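You operate a simulated robot arm through the tools that you are given. There is no shell and no other tool. Be economical: measure what you need, move in short steps, check, and stop when the job is done.

You run a simulated two-armed robot. Do the job below in one go: nothing can be reset, and whatever is moved stays where it is left.

TASK
Top up the short jar in the rack with one run of the nozzle, then shut and lock the gate.
Fine: the cards show the weights; gate wide open for the run; nozzle held home till it ends, then back in its cup; wing nut tight; fingers stay out of the flow; overfill no jar, break no run.

Only the result counts: the job must be done as asked and must still hold three seconds after the hand-in. Knocking over, shifting, dropping, spilling or breaking anything else fails it.

THE ROBOT
Two 7-joint arms with two-finger parallel grippers on one trunk, on a base that drives. Base frame: it is fixed to the floor where the robot stands at the start and does not move with it; the origin is under the middle of the robot, x ahead of it, y to its left, z up. Lengths are in mm, angles in degrees, forces in N, time in s.
The left shoulder is at the start at [60, 144, 901], the right one opposite. With the tool pointing down near the work surface each hand reaches from about 320 to 740 mm from the robot's upright axis, wherever it stands, measured 20 degrees to its own side. Places, roughly: big lid (30x30x7 cm) [1000, -200, 1300]; brook card [300, 900, 800]; field card [400, 800, 800]; gate [900, -200, 900]; gate jar (9x9x10 cm) [900, -300, 800]; hill card [300, 1000, 800]; lane card [400, 700, 800]; mill card [300, 900, 800]; pond card [400, 600, 800]; wing nut [800, -200, 900]. Payload 1.57 kg a hand.
The tool frame of a hand sits at the grasp point between the pads (the TCP): z along the fingers, y along the line on which they close. The tips reach 30 mm beyond it. The gripper opens to 110 mm. The fingers are 24 mm wide and 12 mm thick; the gripper's body (48 by 112 mm) begins 78 mm behind the TCP.
Orientation is that of the tool frame in the base frame, as a unit quaternion [x, y, z, w]. With the fingers straight down and closing along the base's y, the tool's x points along the base's -x, its y along +y and its z along -z.

THE INTERFACE
- The arms move only by the tool step_arm. It takes "left_plan", "right_plan" or both (then of equal length, played together; a hand with none holds still); each is text: rows parted by semicolons, each of 7 numbers parted by spaces: the shift along the base's x, y, z in mm, then the turn, a rotation vector about the base's x, y, z in degrees, then the opening, from 0 (shut) to 1 (fully open). In form: tx ty tz wx wy wz fingers; .... A call has 1 to 8 rows; each row is the pose to reach, as a shift and turn from the pose commanded when the call began. A row lasts 0.2 s, in which the tool goes at most 50 mm and 8.6 degrees; a call with a longer step from one row to the next is refused whole, and so is a gripper value outside its range. A pose out of reach is approached as far as the arm can. The call stops where the force on the tool passes 40 N (or 10 N more than at its start, if that is more) or the arm is blocked; 0.2 s more then pass. Each finger travels about 45 mm/s and halts on what it meets, pressing with about 35 N; the grip force reading is that of the motor and also rises with nothing between the fingers. The clock runs only during rows and for 0.2 s after the last one: add rows that repeat a pose to give the fingers time. The reply holds the time, the measured pose of the TCP, the force on the tool along the base axes, the opening and the grip force, in the units named above and with some noise, with the torque about the TCP (base axes, N m) and any sound that the robot's microphone picked up.
- Cameras (640 x 400 px; columns grow to the right, rows downward): "scene" is now at [43.4, 30.9, 1511.7]; the picture's right is [0.37, -0.93, 0.00], its down [-0.69, -0.28, -0.67] and it looks along [0.62, 0.25, -0.74] (base axes); focal length 260 px, centre (320, 200). "left" rides on the left gripper at [70, -16, -141] in its tool frame; the picture's right is [0.23, 0.97, 0.00], its down [-0.86, 0.20, -0.48] and it looks along [-0.47, 0.11, 0.88] (tool axes); focal length 222 px, centre (320, 200). "right" rides on the right gripper at [70, 16, -141] in its tool frame; the picture's right is [-0.23, 0.97, 0.00], its down [-0.86, -0.20, -0.48] and it looks along [-0.47, -0.11, 0.88] (tool axes); focal length 222 px, centre (320, 200).
- grab_frame(camera): a new picture of that camera. It takes no simulated time.
- slide_trunk(by): slides the trunk up (or, below 0, down) by that many mm; the arms and the scene camera ride with it, the base frame stays. It gives what a move gives, with no picture.
- base_move(legs): drives the robot by 1 to 6 legs, each [ahead, left, turn to the left] in mm, mm and degrees, along the robot's own axes; the way and the turn of a leg run together, so that a leg with both is an arc; at most 1500 mm and 180 degrees a leg. The arms and the cameras ride along, it lands a little off, and it stops where it bumps. It gives what a move gives.
- pan_tilt(pan, tilt): turns the head with the scene camera to pan (to the left, within 86 degrees either way) and tilt (down, from -29 to 69), counted from straight ahead of the robot. It gives what a move gives.
- measure_at(camera, pixels): for up to 12 pixels [column, row] of the newest picture of that camera ("zoom" is the newest enlarged one), the place [x, y, z] in the base frame of the surface seen there, good to about 2 mm. It takes no simulated time.
- zoom(camera, box): a new picture of the part [left, top, right, bottom] of that camera's present view, enlarged. It takes no simulated time.
- job_done(): hands the job in; it is judged then, once.

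Keep the steps short. Do not move on a guess: measure, check each grasp and each placing, and mend mistakes. In all there are 80 turns and 78 pictures (those below and enlarged ones count). Leave the grippers open and the arms clear of the work at the hand-in unless told otherwise, and finish with a single line.

The tools are called as name(argument=value, ...) on one line, values as JSON. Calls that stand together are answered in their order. step_arm: Moves the arms, as the interface text tells. Its arguments: {"type":"object","properties":{"left_plan":{"type":"string"},"right_plan":{"type":"string"}},"required":[]} The other tools are called the same way: slide_trunk (by) slides the trunk up or down; base_move (legs) drives the base; pan_tilt (pan, tilt) turns the head that bears the scene camera; grab_frame (camera) takes a picture; measure_at (camera, pixels) gives the place of the surface under pixels of a picture; zoom (camera, box) takes an enlarged picture of a part of a camera's view; job_done () hands the job in.

At the start:

```text
time: 0.0
left_tool_pos: [260.4, 380.9, 999.9]
left_ee_rot: [0.0, 1.0, 0.0, 0.0]
left_wrist_force: [-0.1, -0.2, 0.2]
left_moment: [0.01, -0.01, -0.02]
left_opening: 110.0
left_grasp_force: 0.0
right_tool_pos: [385.4, 63.3, 999.5]
right_ee_rot: [0.0, 1.0, 0.001, 0.0]
right_wrist_force: [0.4, 0.0, -0.9]
right_moment: [0.01, 0.04, -0.01]
right_opening: 110.1
right_grasp_force: 0.1
trunk travel left (down, up): [-500.0, 90.0]
robot x, y, heading: [-4.2, 3.5, 0.3]
head pan, tilt: [21.9, 48.0]
```

scene: 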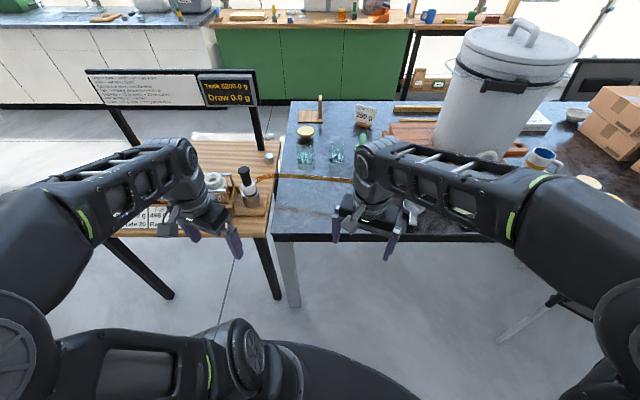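
right: 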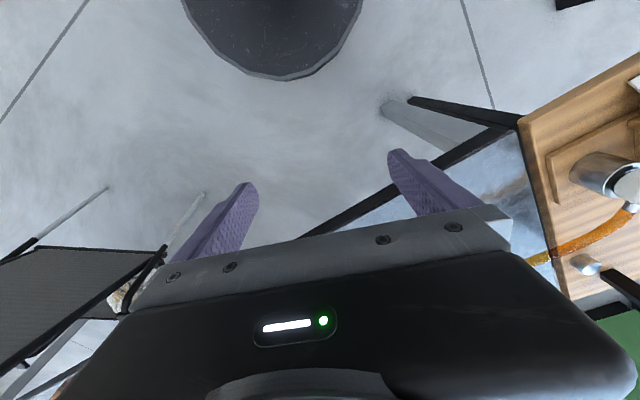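
left: 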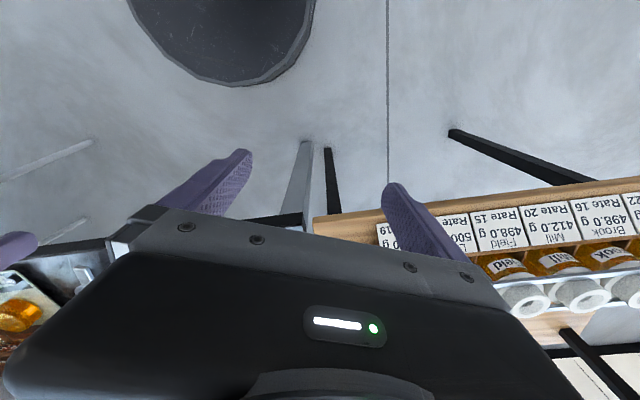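

I see a notice board at the left back with text and a display (Tank 6200 g, Draw 0.0 g), and a rack with cards. I'll zoom into the board and look at the cards.

zoom(camera="scene", box=[80, 60, 270, 120])

zoom(camera="left", box=[360, 170, 640, 345])

pan_tilt(pan=65, tilt=35)

grab_frame(camera="scene")

```text
3.37 times, centred on (175, 90) of scene
```

zoom: 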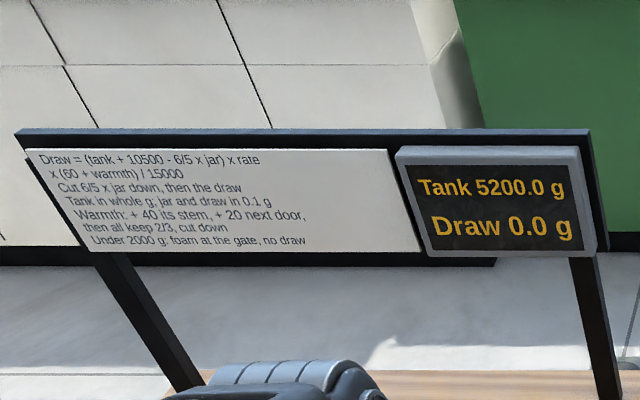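

```text
2.29 times, centred on (500, 258) of left
```

zoom: 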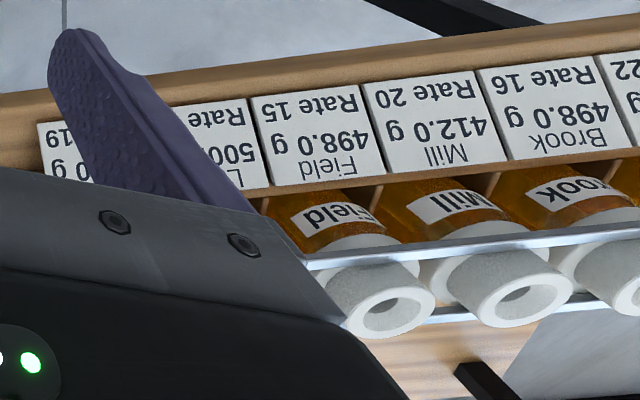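

```text
time: 1.1
left_tool_pos: [260.5, 380.8, 1000.3]
left_ee_rot: [0.0, 1.0, 0.0, 0.0]
left_wrist_force: [-0.3, -0.1, -0.5]
left_moment: [-0.01, 0.01, -0.01]
left_opening: 110.1
left_grasp_force: 0.0
right_tool_pos: [386.8, 62.8, 999.5]
right_ee_rot: [0.0, 1.0, 0.001, 0.0]
right_wrist_force: [-0.3, 0.4, 0.0]
right_moment: [0.0, 0.0, 0.01]
right_opening: 110.0
right_grasp_force: 0.1
trunk travel left (down, up): [-500.0, 90.0]
robot x, y, heading: [-0.4, 0.0, -0.0]
head pan, tilt: [65.0, 35.0]
```

```text
72 pictures are left
```

scene: 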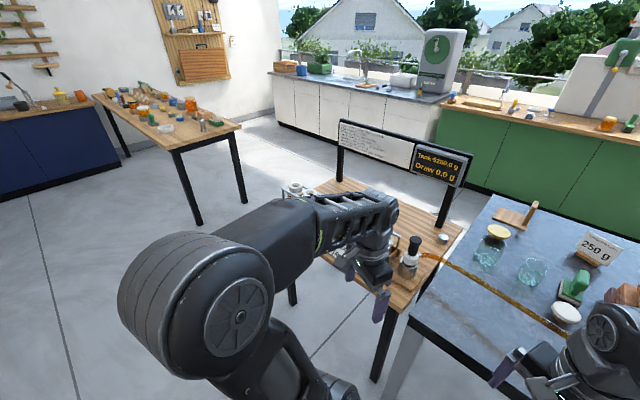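

The board gives the draw formula. The cards so far read Field 498, Mill 412 and Brook 498. Next I'll look at the tank side and the main table.

pan_tilt(pan=-15, tilt=30)

grab_frame(camera="scene")

zoom(camera="scene", box=[200, 150, 420, 290])

```text
time: 2.6
left_tool_pos: [260.7, 379.7, 999.4]
left_ee_rot: [-0.001, 1.0, 0.0, 0.0]
left_wrist_force: [0.5, -0.6, -0.2]
left_moment: [0.0, 0.01, 0.0]
left_opening: 109.8
left_grasp_force: 0.1
right_tool_pos: [385.2, 61.9, 999.7]
right_ee_rot: [-0.001, 1.0, 0.001, 0.001]
right_wrist_force: [0.4, 0.2, 0.1]
right_moment: [0.02, 0.02, 0.02]
right_opening: 110.3
right_grasp_force: 0.0
trunk travel left (down, up): [-500.0, 90.0]
robot x, y, heading: [-1.2, 2.9, -0.2]
head pan, tilt: [-15.0, 30.0]
```

```text
71 pictures are left
```

scene: 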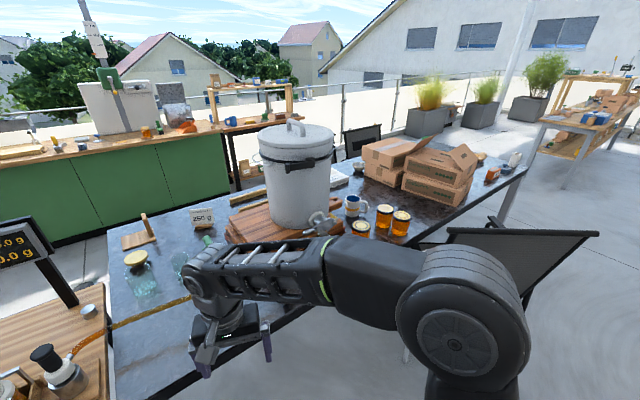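

```text
2.86 times, centred on (310, 220) of scene
```

zoom: 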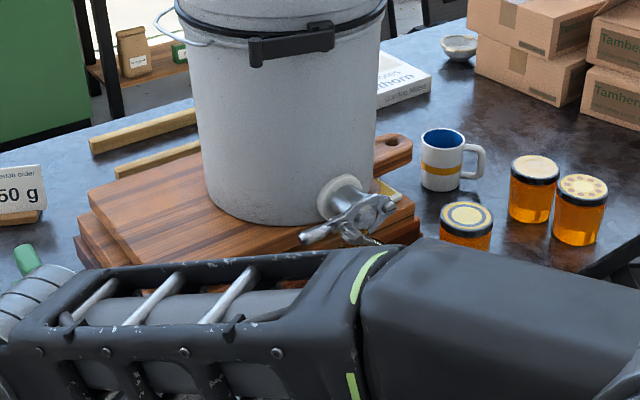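

The right arm hides the gate, so I'll swing the right hand right and back at its present height, then look again.

step_arm(right_plan="-10 -45 0 0 0 0 1; -20 -90 0 0 0 0 1; -30 -135 0 0 0 0 1; -40 -180 0 0 0 0 1; -50 -225 0 0 0 0 1; -60 -270 0 0 0 0 1; -70 -315 0 0 0 0 1; -80 -360 0 0 0 0 1", left_plan="-10 0 0 0 0 0 1; -20 0 0 0 0 0 1; -30 0 0 0 0 0 1; -40 0 0 0 0 0 1; -50 0 0 0 0 0 1; -60 0 0 0 0 0 1; -70 0 0 0 0 0 1; -80 0 0 0 0 0 1")

grab_frame(camera="scene")

zoom(camera="scene", box=[220, 110, 420, 280])

zoom(camera="scene", box=[60, 200, 300, 400])

```text
time: 4.4
left_tool_pos: [181.7, 380.0, 999.1]
left_ee_rot: [0.0, 1.0, 0.0, 0.0]
left_wrist_force: [-0.6, -0.2, -0.4]
left_moment: [0.0, -0.03, -0.02]
left_opening: 110.1
left_grasp_force: 0.1
right_tool_pos: [304.9, -297.9, 999.8]
right_ee_rot: [-0.001, 1.0, 0.0, -0.001]
right_wrist_force: [0.4, -0.6, 0.3]
right_moment: [0.01, -0.02, 0.01]
right_opening: 110.1
right_grasp_force: 0.1
trunk travel left (down, up): [-500.0, 90.0]
robot x, y, heading: [2.3, -7.4, -0.2]
head pan, tilt: [-15.0, 30.0]
```

```text
69 pictures are left
```

scene: 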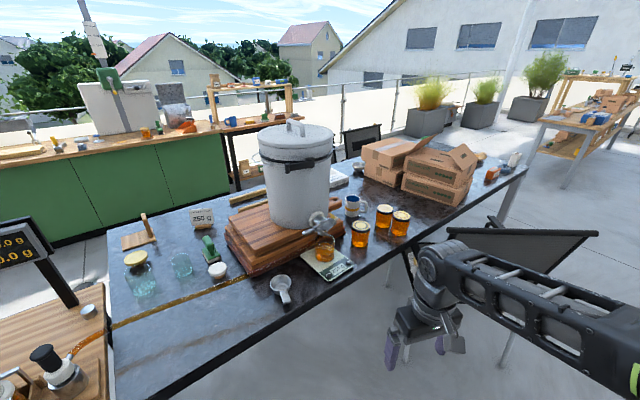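

```text
2.35 times, centred on (320, 195) of scene
```

zoom: 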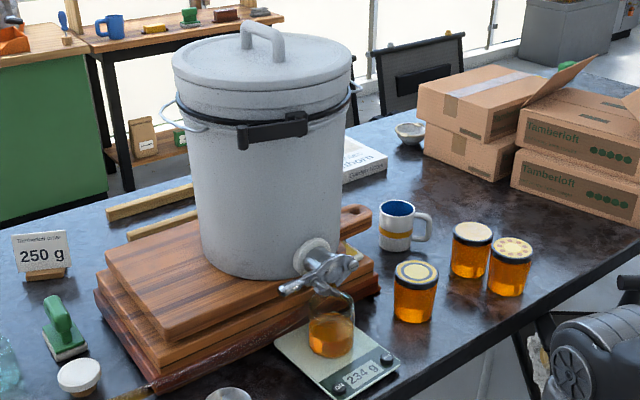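

```text
2.00 times, centred on (180, 300) of scene
```

zoom: 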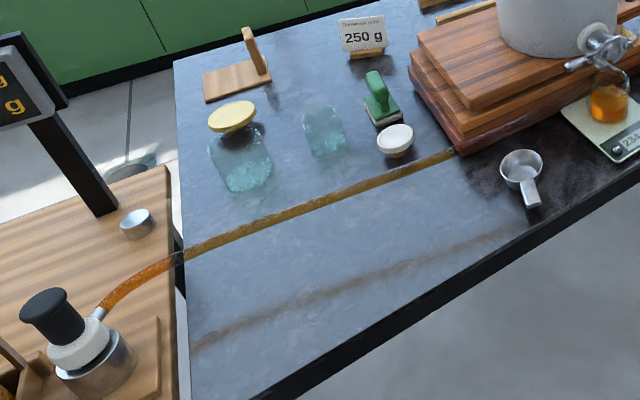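

The gate jar stands on a scale reading 234 g, with an order card for 250 g. I'll zoom in tight on the gate.

zoom(camera="scene", box=[295, 200, 365, 285])

pan_tilt(pan=60, tilt=45)

grab_frame(camera="scene")

grab_frame(camera="left")

```text
4.71 times, centred on (330, 242) of scene
```

zoom: 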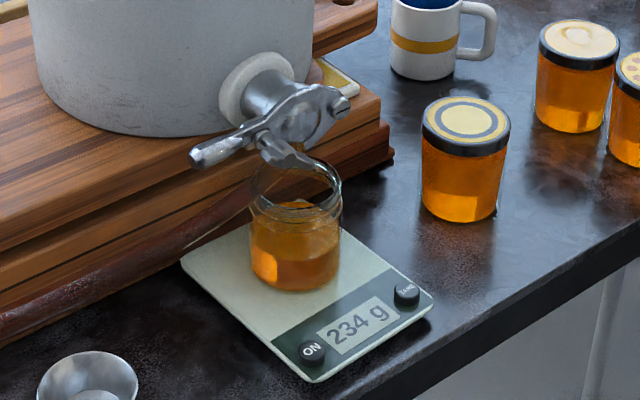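

```text
time: 5.9
left_tool_pos: [180.9, 380.4, 999.9]
left_ee_rot: [-0.001, 1.0, 0.0, 0.001]
left_wrist_force: [0.6, 0.8, -0.2]
left_moment: [-0.01, 0.0, 0.01]
left_opening: 110.1
left_grasp_force: 0.1
right_tool_pos: [304.7, -297.7, 999.1]
right_ee_rot: [0.0, 1.0, 0.001, 0.0]
right_wrist_force: [0.3, -0.4, -0.9]
right_moment: [-0.03, -0.03, -0.01]
right_opening: 110.0
right_grasp_force: 0.1
trunk travel left (down, up): [-500.0, 90.0]
robot x, y, heading: [-1.5, 4.3, -0.1]
head pan, tilt: [60.0, 45.0]
```

```text
65 pictures are left
```

scene: 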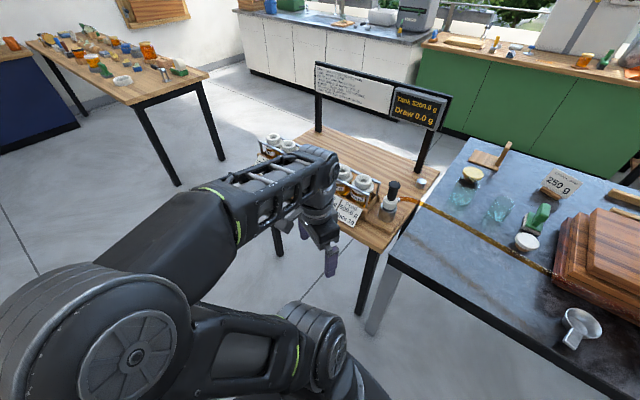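

```text
64 pictures are left
```

left: 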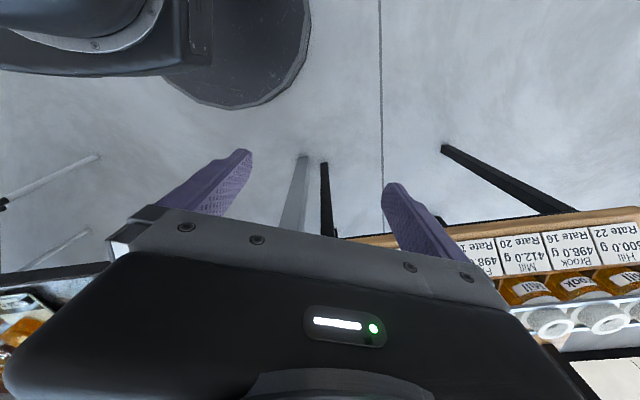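

I'll read the display and measure the nozzle, cup and rack.

zoom(camera="scene", box=[240, 60, 460, 240])

measure_at(camera="scene", pixels=[[393, 187], [390, 203], [387, 214], [422, 182], [364, 181], [345, 173], [290, 146], [272, 140], [408, 245], [300, 135], [395, 275], [440, 232]])

```text
2.22 times, centred on (350, 150) of scene
```

zoom: 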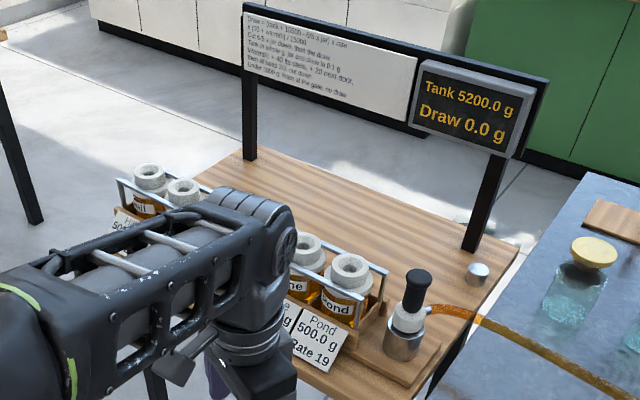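

```text
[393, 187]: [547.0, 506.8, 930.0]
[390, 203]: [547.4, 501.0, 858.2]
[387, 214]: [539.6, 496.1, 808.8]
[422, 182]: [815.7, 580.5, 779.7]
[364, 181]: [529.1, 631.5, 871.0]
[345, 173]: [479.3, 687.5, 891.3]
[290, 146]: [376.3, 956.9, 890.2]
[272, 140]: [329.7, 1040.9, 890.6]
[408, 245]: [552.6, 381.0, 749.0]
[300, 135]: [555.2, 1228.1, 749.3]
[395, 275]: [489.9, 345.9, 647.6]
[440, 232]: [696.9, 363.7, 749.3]
```

The tank reads 5200 g, Pond 500.0 g and Hill 500.0 g, so Mill at 412 g is the short jar. The formula gives 86.0 g, bringing it to 498. Next I'll measure the gate area and the table edge.

pan_tilt(pan=-15, tilt=30)

zoom(camera="scene", box=[270, 190, 370, 290])

measure_at(camera="zoom", pixels=[[60, 100], [320, 200], [400, 360]])

measure_at(camera="scene", pixels=[[305, 224], [318, 215], [333, 216], [325, 227], [333, 260], [326, 242], [345, 292], [200, 375], [420, 235], [333, 277], [282, 290], [305, 325]])

```text
time: 7.4
left_tool_pos: [182.1, 381.0, 999.2]
left_ee_rot: [0.0, 1.0, 0.0, 0.0]
left_wrist_force: [0.4, 0.1, 0.4]
left_moment: [-0.01, 0.02, 0.03]
left_opening: 109.8
left_grasp_force: 0.0
right_tool_pos: [303.8, -296.8, 1000.2]
right_ee_rot: [0.0, 1.0, 0.002, 0.001]
right_wrist_force: [0.0, -0.2, -0.6]
right_moment: [-0.01, 0.0, -0.01]
right_opening: 109.8
right_grasp_force: 0.0
trunk travel left (down, up): [-500.0, 90.0]
robot x, y, heading: [-2.1, 0.1, 0.0]
head pan, tilt: [-15.0, 30.0]
```

```text
4.00 times, centred on (320, 240) of scene
```

zoom: 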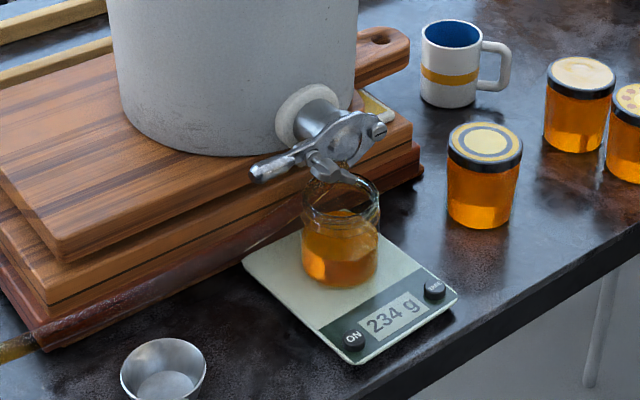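

```text
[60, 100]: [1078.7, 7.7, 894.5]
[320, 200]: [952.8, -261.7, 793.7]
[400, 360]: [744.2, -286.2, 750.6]
```

```text
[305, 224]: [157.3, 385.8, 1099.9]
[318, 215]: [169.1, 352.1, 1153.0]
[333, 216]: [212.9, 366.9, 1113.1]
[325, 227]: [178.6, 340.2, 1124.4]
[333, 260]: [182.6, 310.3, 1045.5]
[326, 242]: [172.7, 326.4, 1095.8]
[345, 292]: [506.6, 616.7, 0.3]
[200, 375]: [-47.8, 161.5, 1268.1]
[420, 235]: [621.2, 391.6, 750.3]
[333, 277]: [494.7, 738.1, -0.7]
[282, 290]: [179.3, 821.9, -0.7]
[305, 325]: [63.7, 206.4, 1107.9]
```

The scene measurements came from the older frame. I'll measure on the new zoom picture instead.

measure_at(camera="zoom", pixels=[[255, 172], [290, 160], [330, 150], [355, 130], [378, 130], [318, 165], [345, 178], [320, 180], [365, 205], [345, 280], [352, 362], [455, 295]])

zoom(camera="scene", box=[325, 208, 375, 248])

zoom(camera="scene", box=[305, 210, 345, 240])

```text
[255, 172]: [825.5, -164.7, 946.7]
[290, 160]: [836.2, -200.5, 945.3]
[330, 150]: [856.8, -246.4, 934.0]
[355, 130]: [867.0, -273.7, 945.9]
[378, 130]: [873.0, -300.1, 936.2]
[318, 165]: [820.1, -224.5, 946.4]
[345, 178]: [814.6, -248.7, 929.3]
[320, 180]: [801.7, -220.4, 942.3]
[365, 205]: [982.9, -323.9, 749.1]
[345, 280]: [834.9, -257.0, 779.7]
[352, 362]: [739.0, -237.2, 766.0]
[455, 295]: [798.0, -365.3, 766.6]
```

```text
10.00 times, centred on (350, 228) of scene
```

zoom: 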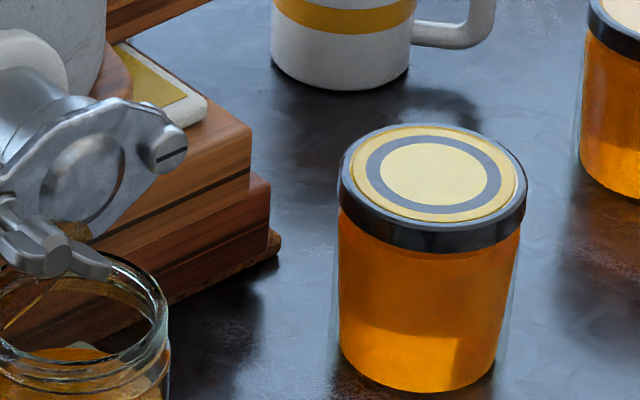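

```text
13.33 times, centred on (325, 225) of scene
```

zoom: 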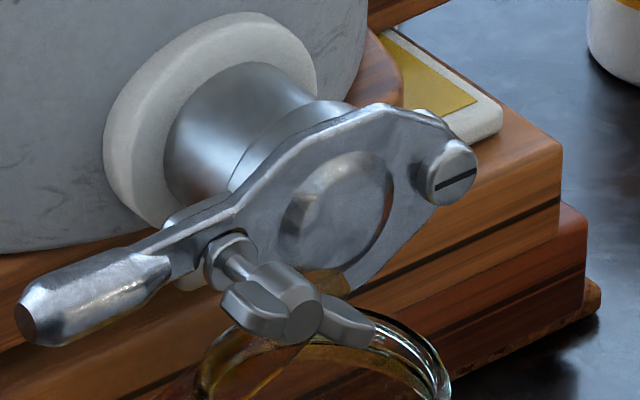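

The gate is a swinging plate. The pivot screw is near (873,-300,936), the handle tip near (825,-165,947), and the wing nut stands off at about (812,-225,943). The Mill stem should be near (404,864), so a stance around (195,205), heading about 22°, would put both gate and Mill within reach. I'll drive there carefully.

base_move(legs=[[195, 205, 0], [0, 0, 22]])

pan_tilt(pan=-50, tilt=35)

grab_frame(camera="scene")

grab_frame(camera="right")

grab_frame(camera="left")

```text
time: 10.5
left_tool_pos: [220.5, 624.2, 998.4]
left_ee_rot: [-0.191, 0.982, 0.0, 0.0]
left_wrist_force: [0.5, -0.6, 0.3]
left_moment: [-0.04, 0.02, -0.03]
left_opening: 109.9
left_grasp_force: 0.1
right_tool_pos: [589.5, 43.1, 999.3]
right_ee_rot: [-0.191, 0.982, 0.001, 0.001]
right_wrist_force: [0.4, 0.0, 0.3]
right_moment: [-0.01, 0.0, 0.0]
right_opening: 109.9
right_grasp_force: 0.2
trunk travel left (down, up): [-500.0, 90.0]
robot x, y, heading: [194.1, 205.6, 22.2]
head pan, tilt: [-15.0, 30.0]
```

```text
time: 11.5
left_tool_pos: [220.6, 625.3, 999.8]
left_ee_rot: [-0.191, 0.982, 0.0, 0.0]
left_wrist_force: [-0.2, 0.3, 0.8]
left_moment: [-0.01, -0.02, 0.06]
left_opening: 110.1
left_grasp_force: 0.0
right_tool_pos: [590.7, 42.8, 1000.6]
right_ee_rot: [-0.19, 0.982, 0.001, 0.0]
right_wrist_force: [-0.4, 0.0, -0.2]
right_moment: [-0.02, 0.01, 0.0]
right_opening: 110.1
right_grasp_force: 0.1
trunk travel left (down, up): [-500.0, 90.0]
robot x, y, heading: [194.4, 204.3, 22.0]
head pan, tilt: [-50.0, 35.0]
```

```text
59 pictures are left
```

scene: 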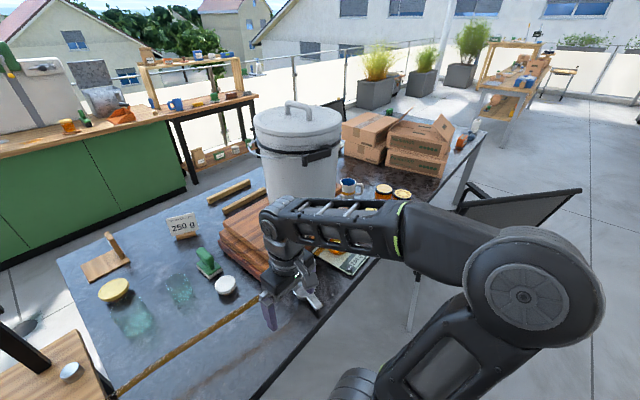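

```text
58 pictures are left
```

right: 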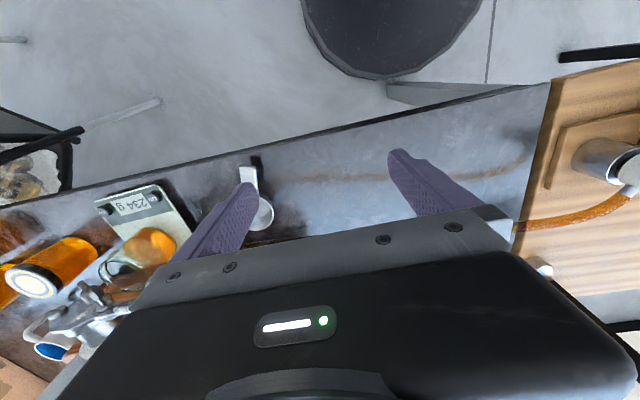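

```text
57 pictures are left
```

left: 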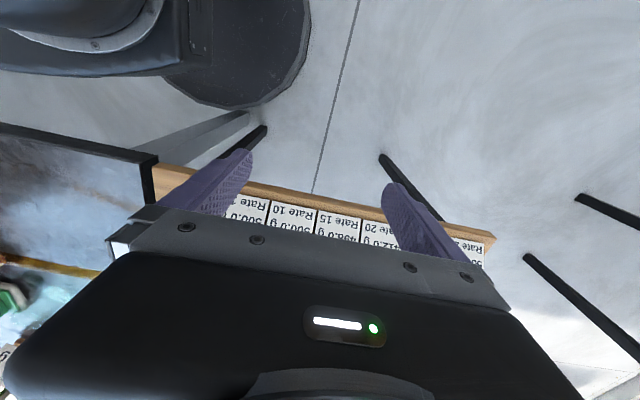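

The readings are unchanged: scale 234 g, no flow. I'll check the chair-like panel at the right edge and take a zoom of the gate from the right-hand camera.

measure_at(camera="scene", pixels=[[470, 205], [580, 190], [530, 215], [475, 186], [340, 260], [415, 305], [300, 350]])

zoom(camera="right", box=[0, 160, 260, 380])

```text
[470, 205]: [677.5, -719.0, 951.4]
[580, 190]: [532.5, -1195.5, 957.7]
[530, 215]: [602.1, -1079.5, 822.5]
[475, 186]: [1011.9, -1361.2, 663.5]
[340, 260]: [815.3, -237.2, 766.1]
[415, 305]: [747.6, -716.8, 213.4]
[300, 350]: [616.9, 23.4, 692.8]
```

```text
1.82 times, centred on (130, 270) of right
```

zoom: 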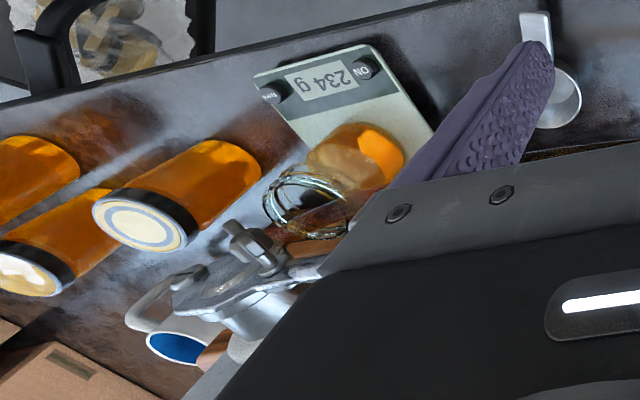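

The chair is clear (y < -719). I'll turn the right hand to point horizontally at the gate, stopping about 150 mm in front of it.

step_arm(right_plan="10 -40 0 3 -7.42 0 1; 20 -80 0 6 -14.84 0 1; 30 -120 0 9 -22.26 0 1; 40 -160 0 12 -29.68 0 1; 50 -200 0 15 -37.1 0 1; 55 -240 -10 18 -44.52 0 1; 60 -280 -20 21 -51.94 0 1; 65 -310 -30 24 -59.36 0 1")

grab_frame(camera="right")

grab_frame(camera="scene")

```text
time: 13.3
left_tool_pos: [222.0, 625.0, 999.7]
left_ee_rot: [-0.191, 0.982, 0.0, -0.001]
left_wrist_force: [0.2, -0.1, 0.4]
left_moment: [-0.01, 0.03, 0.0]
left_opening: 110.2
left_grasp_force: 0.1
right_tool_pos: [654.1, -267.8, 970.0]
right_ee_rot: [-0.162, 0.832, 0.102, 0.521]
right_wrist_force: [0.0, -0.1, 0.3]
right_moment: [0.01, 0.0, 0.02]
right_opening: 110.2
right_grasp_force: 0.1
trunk travel left (down, up): [-500.0, 90.0]
robot x, y, heading: [196.2, 205.1, 21.7]
head pan, tilt: [-50.0, 35.0]
```

```text
55 pictures are left
```

right: 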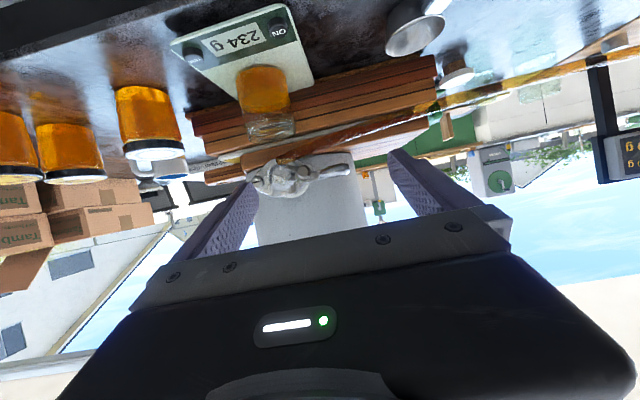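

```text
54 pictures are left
```

scene: 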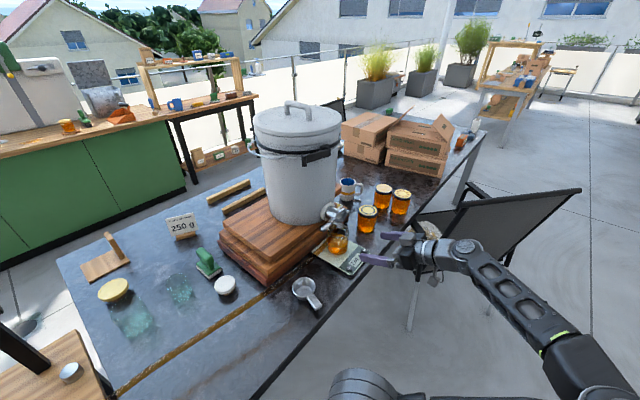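

Now both cameras have a clear view of the gate, so I'll zoom in with each.

zoom(camera="right", box=[220, 110, 380, 220])

zoom(camera="scene", box=[305, 190, 375, 240])

measure_at(camera="zoom", pixels=[[170, 150], [200, 140], [250, 160], [300, 200], [290, 170], [330, 150], [360, 120], [250, 220], [270, 240], [320, 210], [300, 300], [340, 250]])

```text
3.64 times, centred on (300, 165) of right
```

zoom: 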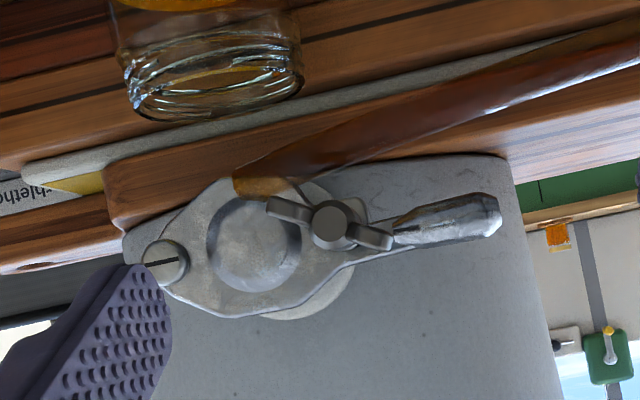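

```text
8.00 times, centred on (340, 215) of scene
```

zoom: 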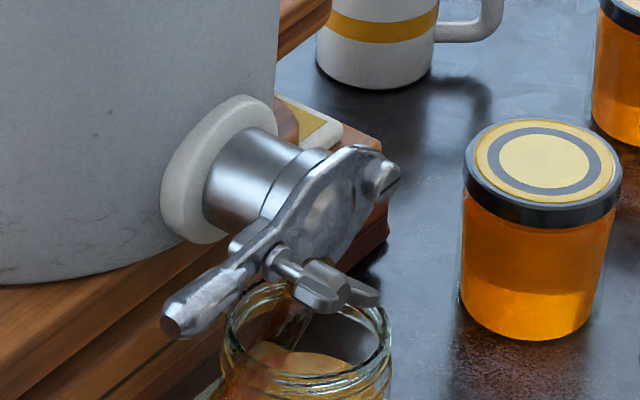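

```text
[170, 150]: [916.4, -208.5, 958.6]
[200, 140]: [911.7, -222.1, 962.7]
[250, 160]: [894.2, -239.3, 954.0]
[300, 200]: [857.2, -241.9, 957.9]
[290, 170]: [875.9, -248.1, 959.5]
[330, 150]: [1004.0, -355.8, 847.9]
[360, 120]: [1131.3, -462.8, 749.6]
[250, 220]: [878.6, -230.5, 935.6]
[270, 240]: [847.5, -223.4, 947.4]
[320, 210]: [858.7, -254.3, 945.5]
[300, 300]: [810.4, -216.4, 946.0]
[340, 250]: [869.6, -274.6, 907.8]
```

The hose actually leaves from under the gate plate, so the gate feeds the nozzle. The plate seems to cover the port now, with the wing nut loose. I'll measure its parts in the right camera.

zoom(camera="right", box=[240, 135, 360, 210])

measure_at(camera="zoom", pixels=[[115, 220], [255, 200], [390, 155], [380, 172], [300, 118], [475, 180], [520, 175], [610, 140], [300, 275], [380, 250], [200, 140], [430, 160]])

```text
5.33 times, centred on (300, 172) of right
```

zoom: 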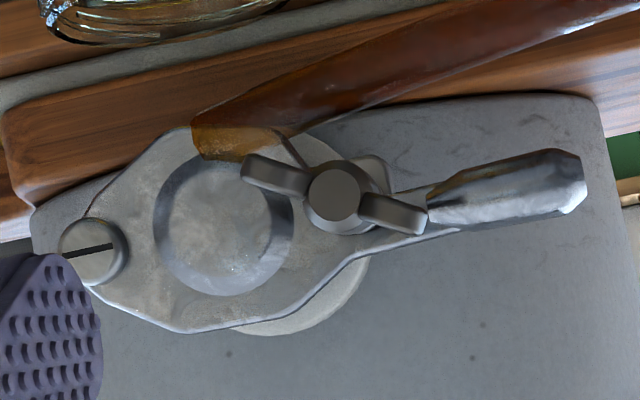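

```text
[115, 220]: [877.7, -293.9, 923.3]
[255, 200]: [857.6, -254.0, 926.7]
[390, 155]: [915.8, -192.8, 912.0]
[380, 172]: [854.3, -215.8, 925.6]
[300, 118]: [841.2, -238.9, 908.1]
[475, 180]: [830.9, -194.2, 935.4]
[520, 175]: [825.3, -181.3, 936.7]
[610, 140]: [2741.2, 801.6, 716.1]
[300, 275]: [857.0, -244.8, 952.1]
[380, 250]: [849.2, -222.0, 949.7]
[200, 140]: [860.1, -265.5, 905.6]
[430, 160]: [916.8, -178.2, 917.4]
```

I'll check where the port axis lies relative to the plate's disc, to tell open from shut.

zoom(camera="scene", box=[317, 195, 357, 235])

measure_at(camera="zoom", pixels=[[105, 175], [135, 60], [90, 110], [250, 15], [185, 40], [150, 110], [220, 60], [330, 80], [260, 100], [215, 150], [310, 130], [390, 90]])

```text
10.00 times, centred on (337, 215) of scene
```

zoom: 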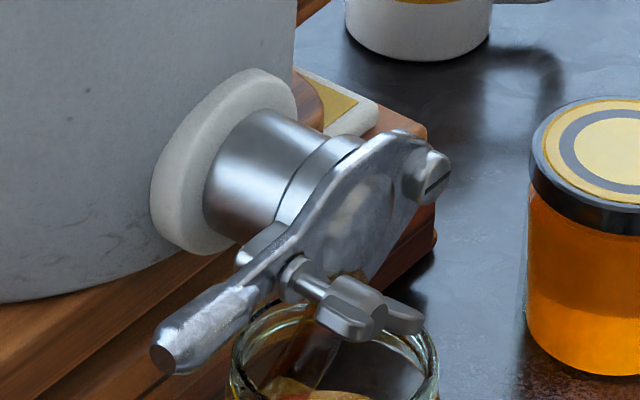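

```text
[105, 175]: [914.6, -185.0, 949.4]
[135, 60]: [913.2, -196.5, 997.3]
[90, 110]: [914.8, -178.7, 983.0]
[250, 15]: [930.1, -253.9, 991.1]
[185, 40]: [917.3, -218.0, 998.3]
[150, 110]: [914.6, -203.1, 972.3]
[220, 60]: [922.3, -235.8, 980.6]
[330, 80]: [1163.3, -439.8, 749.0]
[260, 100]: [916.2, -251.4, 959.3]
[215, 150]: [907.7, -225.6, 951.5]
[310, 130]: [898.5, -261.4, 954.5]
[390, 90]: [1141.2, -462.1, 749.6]
```

The disc is coaxial with the port, so the gate is shut and the nut is loose. Plan: the left hand seats the nozzle on Mill while the right hand lifts and holds the gate open. First the left hand goes above the nozzle at about (547,505), keeping high.

step_arm(left_plan="35 -10 20 0 0 0 1; 75 -25 30 0 0 0 1; 115 -40 30 0 0 0 1; 155 -55 30 0 0 0 1; 195 -70 30 0 0 0 1; 235 -85 30 0 0 0 1; 265 -100 30 0 0 0 1; 285 -110 30 0 0 0 1")

pan_tilt(pan=35, tilt=45)

grab_frame(camera="left")

grab_frame(camera="scene")

```text
time: 15.1
left_tool_pos: [506.8, 514.7, 1030.3]
left_ee_rot: [-0.19, 0.982, 0.0, 0.0]
left_wrist_force: [-0.3, 0.4, 0.0]
left_moment: [-0.01, 0.01, 0.0]
left_opening: 110.0
left_grasp_force: 0.1
right_tool_pos: [654.3, -267.6, 969.8]
right_ee_rot: [-0.162, 0.832, 0.102, 0.52]
right_wrist_force: [-0.4, 0.3, 0.1]
right_moment: [0.0, 0.02, 0.06]
right_opening: 110.2
right_grasp_force: 0.0
trunk travel left (down, up): [-500.0, 90.0]
robot x, y, heading: [193.9, 204.0, 22.2]
head pan, tilt: [-50.0, 35.0]
```

```text
time: 16.7
left_tool_pos: [505.7, 514.1, 1029.7]
left_ee_rot: [-0.191, 0.982, 0.0, -0.001]
left_wrist_force: [-0.2, 0.2, 0.6]
left_moment: [0.0, 0.0, -0.01]
left_opening: 109.9
left_grasp_force: 0.1
right_tool_pos: [654.2, -267.3, 969.8]
right_ee_rot: [-0.162, 0.832, 0.102, 0.52]
right_wrist_force: [-0.3, 0.3, 0.3]
right_moment: [-0.01, 0.01, -0.01]
right_opening: 109.7
right_grasp_force: 0.1
trunk travel left (down, up): [-500.0, 90.0]
robot x, y, heading: [197.9, 205.8, 21.9]
head pan, tilt: [35.0, 45.0]
```

```text
49 pictures are left
```

left: 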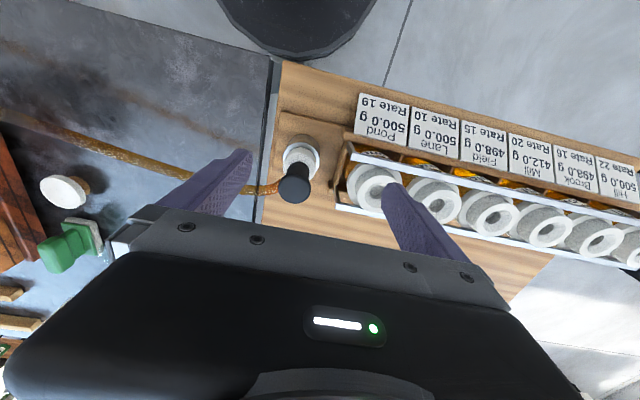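

```text
48 pictures are left
```

scene: 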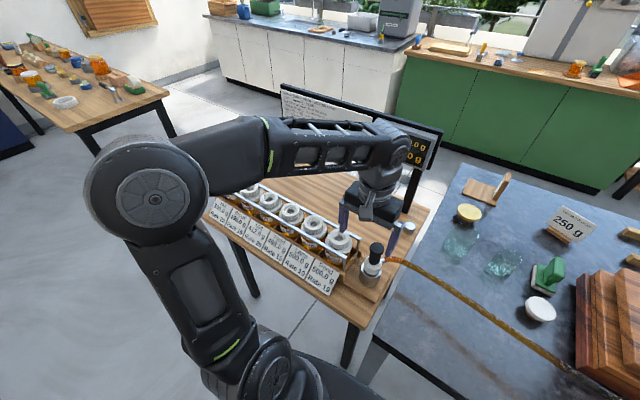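

All six cards are readable: Pond 500, Lane 500, Field 498, Mill 412, Brook 498, Hill 500. Mill is the fourth stem. I'll measure the nozzle, cup and stems in the left view.

measure_at(camera="left", pixels=[[294, 190], [300, 165], [291, 140], [330, 150], [291, 178], [380, 188], [437, 204], [495, 219], [551, 230], [551, 216], [602, 243], [545, 172]])

zoom(camera="left", box=[240, 120, 360, 210])

zoom(camera="scene", box=[330, 220, 430, 310])

measure_at(camera="zoom", pixels=[[285, 105], [275, 150], [262, 175], [258, 215], [250, 250], [300, 190], [240, 305], [230, 345], [180, 140]])

```text
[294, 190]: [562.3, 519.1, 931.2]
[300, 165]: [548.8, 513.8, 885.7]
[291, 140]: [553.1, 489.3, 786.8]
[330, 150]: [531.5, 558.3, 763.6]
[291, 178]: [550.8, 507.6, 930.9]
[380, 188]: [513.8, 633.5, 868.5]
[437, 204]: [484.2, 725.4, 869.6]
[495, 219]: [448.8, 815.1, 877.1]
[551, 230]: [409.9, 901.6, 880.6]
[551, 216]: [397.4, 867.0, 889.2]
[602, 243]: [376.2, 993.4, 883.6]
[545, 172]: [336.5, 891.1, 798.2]
```

```text
4.44 times, centred on (300, 165) of left
```

zoom: 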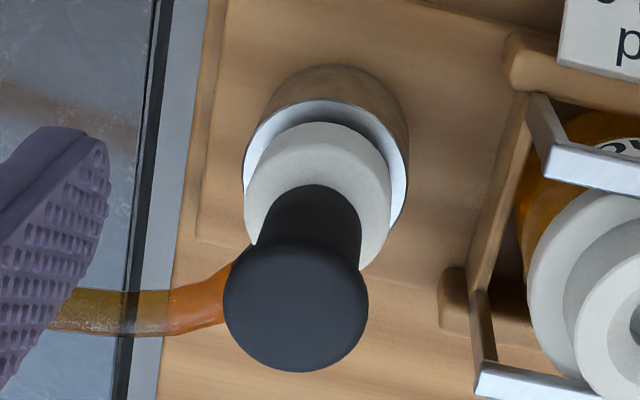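

```text
4.44 times, centred on (380, 265) of scene
```

zoom: 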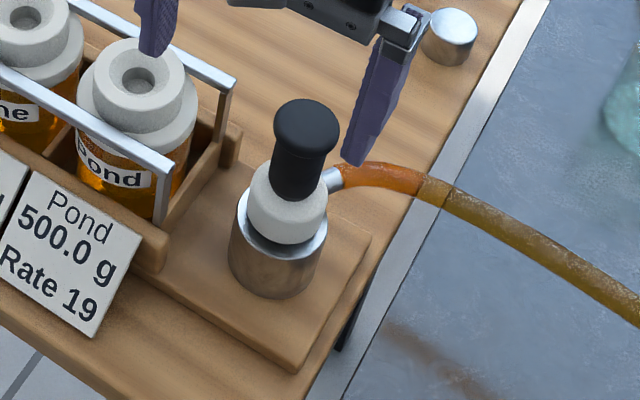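

```text
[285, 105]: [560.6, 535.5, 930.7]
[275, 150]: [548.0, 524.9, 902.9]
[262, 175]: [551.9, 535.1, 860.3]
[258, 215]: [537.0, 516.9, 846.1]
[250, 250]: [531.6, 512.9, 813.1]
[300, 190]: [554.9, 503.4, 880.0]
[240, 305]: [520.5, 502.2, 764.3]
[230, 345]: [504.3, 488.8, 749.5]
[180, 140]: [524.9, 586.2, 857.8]
```

The knob top is at about (563,516,931) and the hose leaves toward the tool's -y side. I'll yaw the left hand 64° so the fingers close clear of the hose, centre over the knob, and check before going down.

step_arm(left_plan="7 0 0 0 0 8 1; 14 0 0 0 0 16 1; 21 0 0 0 0 24 1; 28 0 0 0 0 32 1; 35 1 0 0 0 40 1; 42 1 0 0 0 48 1; 50 1 0 0 0 56 1; 57 2 -20 0 0 64 1")

grab_frame(camera="left")

zoom(camera="scene", box=[330, 180, 450, 300])

```text
time: 18.5
left_tool_pos: [562.5, 516.8, 1009.5]
left_ee_rot: [-0.683, 0.73, 0.0, 0.0]
left_wrist_force: [0.0, -0.5, -0.3]
left_moment: [-0.01, -0.01, -0.03]
left_opening: 109.8
left_grasp_force: 0.0
right_tool_pos: [655.5, -267.3, 969.0]
right_ee_rot: [-0.162, 0.833, 0.101, 0.52]
right_wrist_force: [0.6, -0.3, -0.2]
right_moment: [0.01, -0.01, 0.01]
right_opening: 109.9
right_grasp_force: 0.1
trunk travel left (down, up): [-500.0, 90.0]
robot x, y, heading: [195.9, 207.3, 21.9]
head pan, tilt: [35.0, 45.0]
```

```text
45 pictures are left
```

left: 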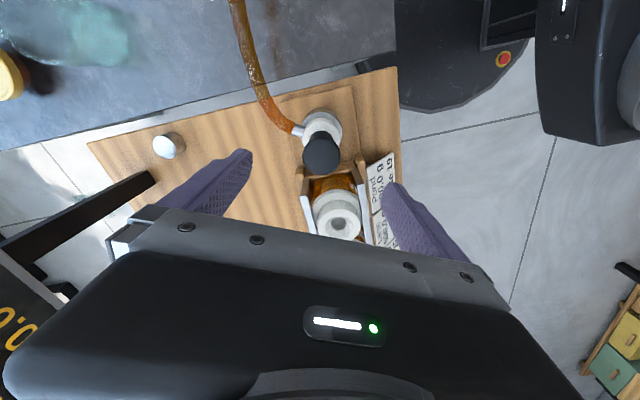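

```text
3.33 times, centred on (390, 240) of scene
```

zoom: 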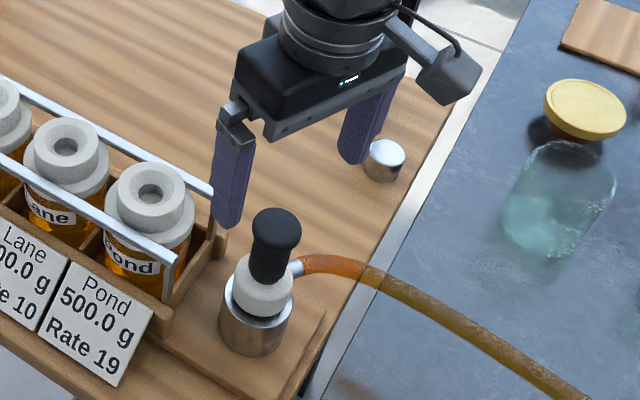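

I'll measure the knob in this new left view to refine the centre.

measure_at(camera="left", pixels=[[321, 155], [305, 155], [338, 155], [321, 170], [321, 141], [322, 120], [296, 131], [290, 128], [270, 105], [341, 125]])

measure_at(camera="zoom", pixels=[[277, 222], [258, 222], [297, 222], [277, 210], [277, 240], [295, 266], [330, 258], [265, 290], [252, 340], [253, 215]])

```text
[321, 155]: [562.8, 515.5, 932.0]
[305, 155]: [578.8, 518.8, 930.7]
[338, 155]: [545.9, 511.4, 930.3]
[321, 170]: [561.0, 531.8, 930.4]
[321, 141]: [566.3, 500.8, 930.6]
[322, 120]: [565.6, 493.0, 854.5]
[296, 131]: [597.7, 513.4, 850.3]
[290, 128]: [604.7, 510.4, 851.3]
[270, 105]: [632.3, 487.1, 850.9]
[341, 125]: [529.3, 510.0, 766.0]
```

```text
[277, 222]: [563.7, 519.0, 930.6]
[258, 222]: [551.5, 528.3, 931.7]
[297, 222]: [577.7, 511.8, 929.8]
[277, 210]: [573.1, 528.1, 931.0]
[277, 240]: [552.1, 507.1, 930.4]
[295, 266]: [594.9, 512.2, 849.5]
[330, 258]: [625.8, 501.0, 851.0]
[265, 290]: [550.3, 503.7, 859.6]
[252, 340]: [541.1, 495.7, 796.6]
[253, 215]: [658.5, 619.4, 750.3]
```

The centre is confirmed at (563,516), and the hose leaves low at z 851. I'll descend to z 905 and close on the black grip.

step_arm(left_plan="0 0 -40 0 0 0 1; 0 0 -80 0 0 0 1; 0 0 -104 0 0 0 1; 0 0 -104 0 0 0 0.6; 0 0 -104 0 0 0 0.3; 0 0 -104 0 0 0 0.1; 0 0 -104 0 0 0 0.1; 0 0 -104 0 0 0 0.1")

grab_frame(camera="scene")

```text
time: 20.3
left_tool_pos: [563.6, 516.9, 904.3]
left_ee_rot: [-0.683, 0.731, 0.0, 0.0]
left_wrist_force: [-0.4, 0.4, 0.4]
left_moment: [0.03, 0.0, -0.01]
left_opening: 39.4
left_grasp_force: 19.3
right_tool_pos: [654.3, -267.0, 971.2]
right_ee_rot: [-0.162, 0.833, 0.102, 0.52]
right_wrist_force: [-0.1, -0.4, 0.1]
right_moment: [0.0, 0.01, -0.02]
right_opening: 110.1
right_grasp_force: 0.1
trunk travel left (down, up): [-500.0, 90.0]
robot x, y, heading: [196.1, 203.7, 22.3]
head pan, tilt: [35.0, 45.0]
```

```text
43 pictures are left
```

scene: 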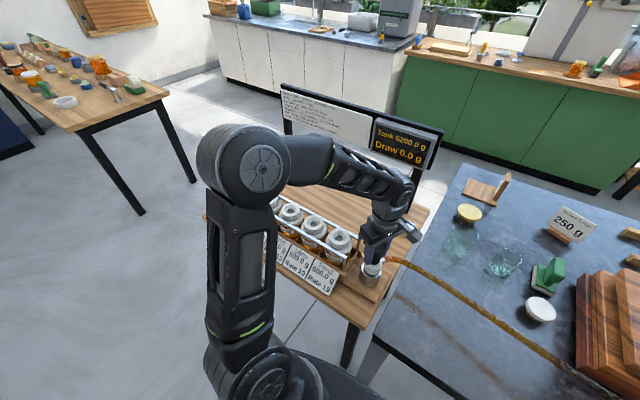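

The fingers were still closing, so I'll finish the grip, then lift the nozzle straight up by 130 mm in steps.

step_arm(left_plan="0 0 0 0 0 0 0; 0 0 0 0 0 0 0; 0 0 0 0 0 0 0; 0 0 15 0 0 0 0; 0 0 45 0 0 0 0; 0 0 80 0 0 0 0; 0 0 110 0 0 0 0; 0 0 125 0 0 0 0")

zoom(camera="scene", box=[300, 120, 460, 300])

grab_frame(camera="left")

```text
time: 22.1
left_tool_pos: [561.7, 516.9, 1029.5]
left_ee_rot: [-0.681, 0.732, 0.0, 0.0]
left_wrist_force: [0.1, 0.2, -1.9]
left_moment: [-0.02, 0.0, 0.0]
left_opening: 39.1
left_grasp_force: 34.5
right_tool_pos: [654.3, -268.1, 970.6]
right_ee_rot: [-0.163, 0.833, 0.102, 0.519]
right_wrist_force: [-1.0, 0.5, -0.4]
right_moment: [-0.03, 0.02, 0.0]
right_opening: 110.4
right_grasp_force: 0.0
trunk travel left (down, up): [-500.0, 90.0]
robot x, y, heading: [194.7, 203.8, 22.1]
head pan, tilt: [35.0, 45.0]
```

```text
2.22 times, centred on (380, 210) of scene
```

zoom: 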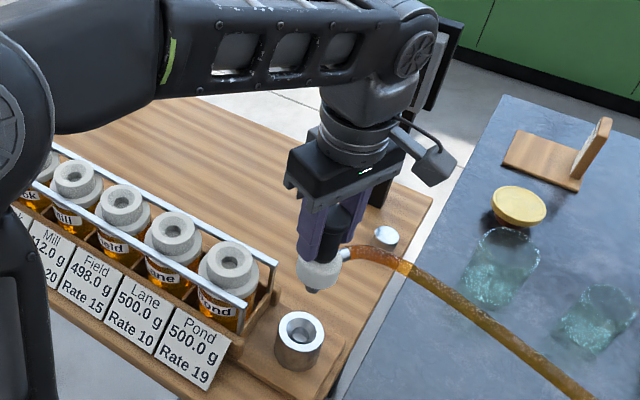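

```text
41 pictures are left
```

left: 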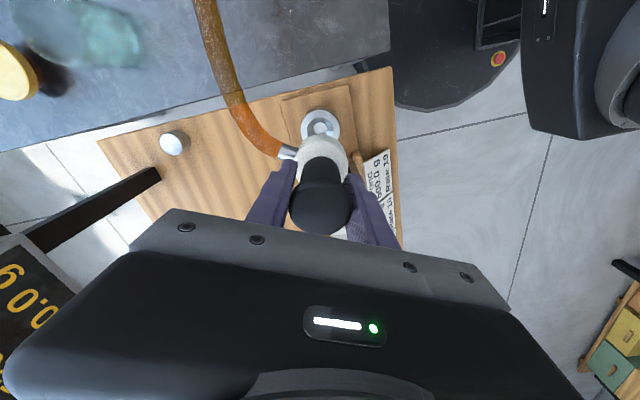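

The nozzle came out cleanly and has a conical tip. I'll measure the stem holes, rims and cup rim.

measure_at(camera="zoom", pixels=[[73, 180], [58, 178], [90, 178], [73, 165], [73, 192], [124, 207], [173, 232], [229, 262], [278, 335], [322, 335], [300, 314], [323, 288]])

zoom(camera="scene", box=[310, 190, 430, 265])

measure_at(camera="zoom", pixels=[[310, 275], [262, 220], [375, 220], [315, 290], [320, 250]])

```text
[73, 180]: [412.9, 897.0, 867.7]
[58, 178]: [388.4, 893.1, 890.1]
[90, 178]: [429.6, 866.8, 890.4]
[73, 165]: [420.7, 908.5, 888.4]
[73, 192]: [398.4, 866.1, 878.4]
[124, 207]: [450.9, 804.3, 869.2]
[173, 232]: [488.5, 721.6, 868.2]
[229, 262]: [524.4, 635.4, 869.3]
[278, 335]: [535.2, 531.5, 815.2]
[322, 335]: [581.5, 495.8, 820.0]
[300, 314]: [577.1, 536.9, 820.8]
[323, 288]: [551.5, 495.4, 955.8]
```

```text
5.33 times, centred on (370, 228) of scene
```

zoom: 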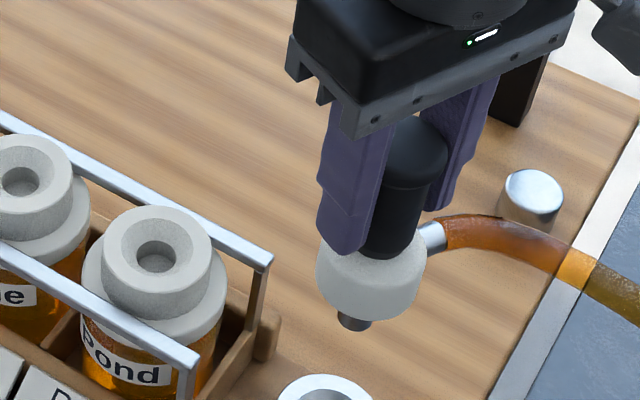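

```text
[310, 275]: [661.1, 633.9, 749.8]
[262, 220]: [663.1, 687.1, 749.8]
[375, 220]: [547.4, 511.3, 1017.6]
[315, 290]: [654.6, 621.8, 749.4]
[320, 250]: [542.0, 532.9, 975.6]
```

Next, a close zoom on the Mill stem to get its true centre.

zoom(camera="scene", box=[250, 188, 290, 213])

measure_at(camera="zoom", pixels=[[300, 200], [200, 200], [400, 200], [300, 120], [300, 300], [250, 150], [350, 250]])

```text
16.00 times, centred on (270, 200) of scene
```

zoom: 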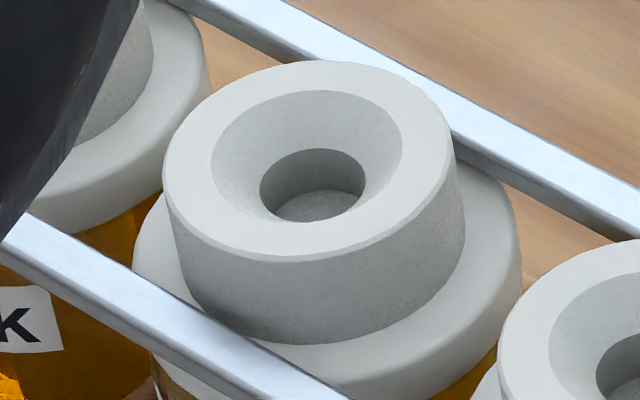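

```text
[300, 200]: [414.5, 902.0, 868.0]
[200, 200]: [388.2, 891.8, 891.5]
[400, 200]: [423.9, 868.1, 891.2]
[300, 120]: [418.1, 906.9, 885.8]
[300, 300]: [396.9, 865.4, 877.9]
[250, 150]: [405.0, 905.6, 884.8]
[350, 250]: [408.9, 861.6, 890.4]
```

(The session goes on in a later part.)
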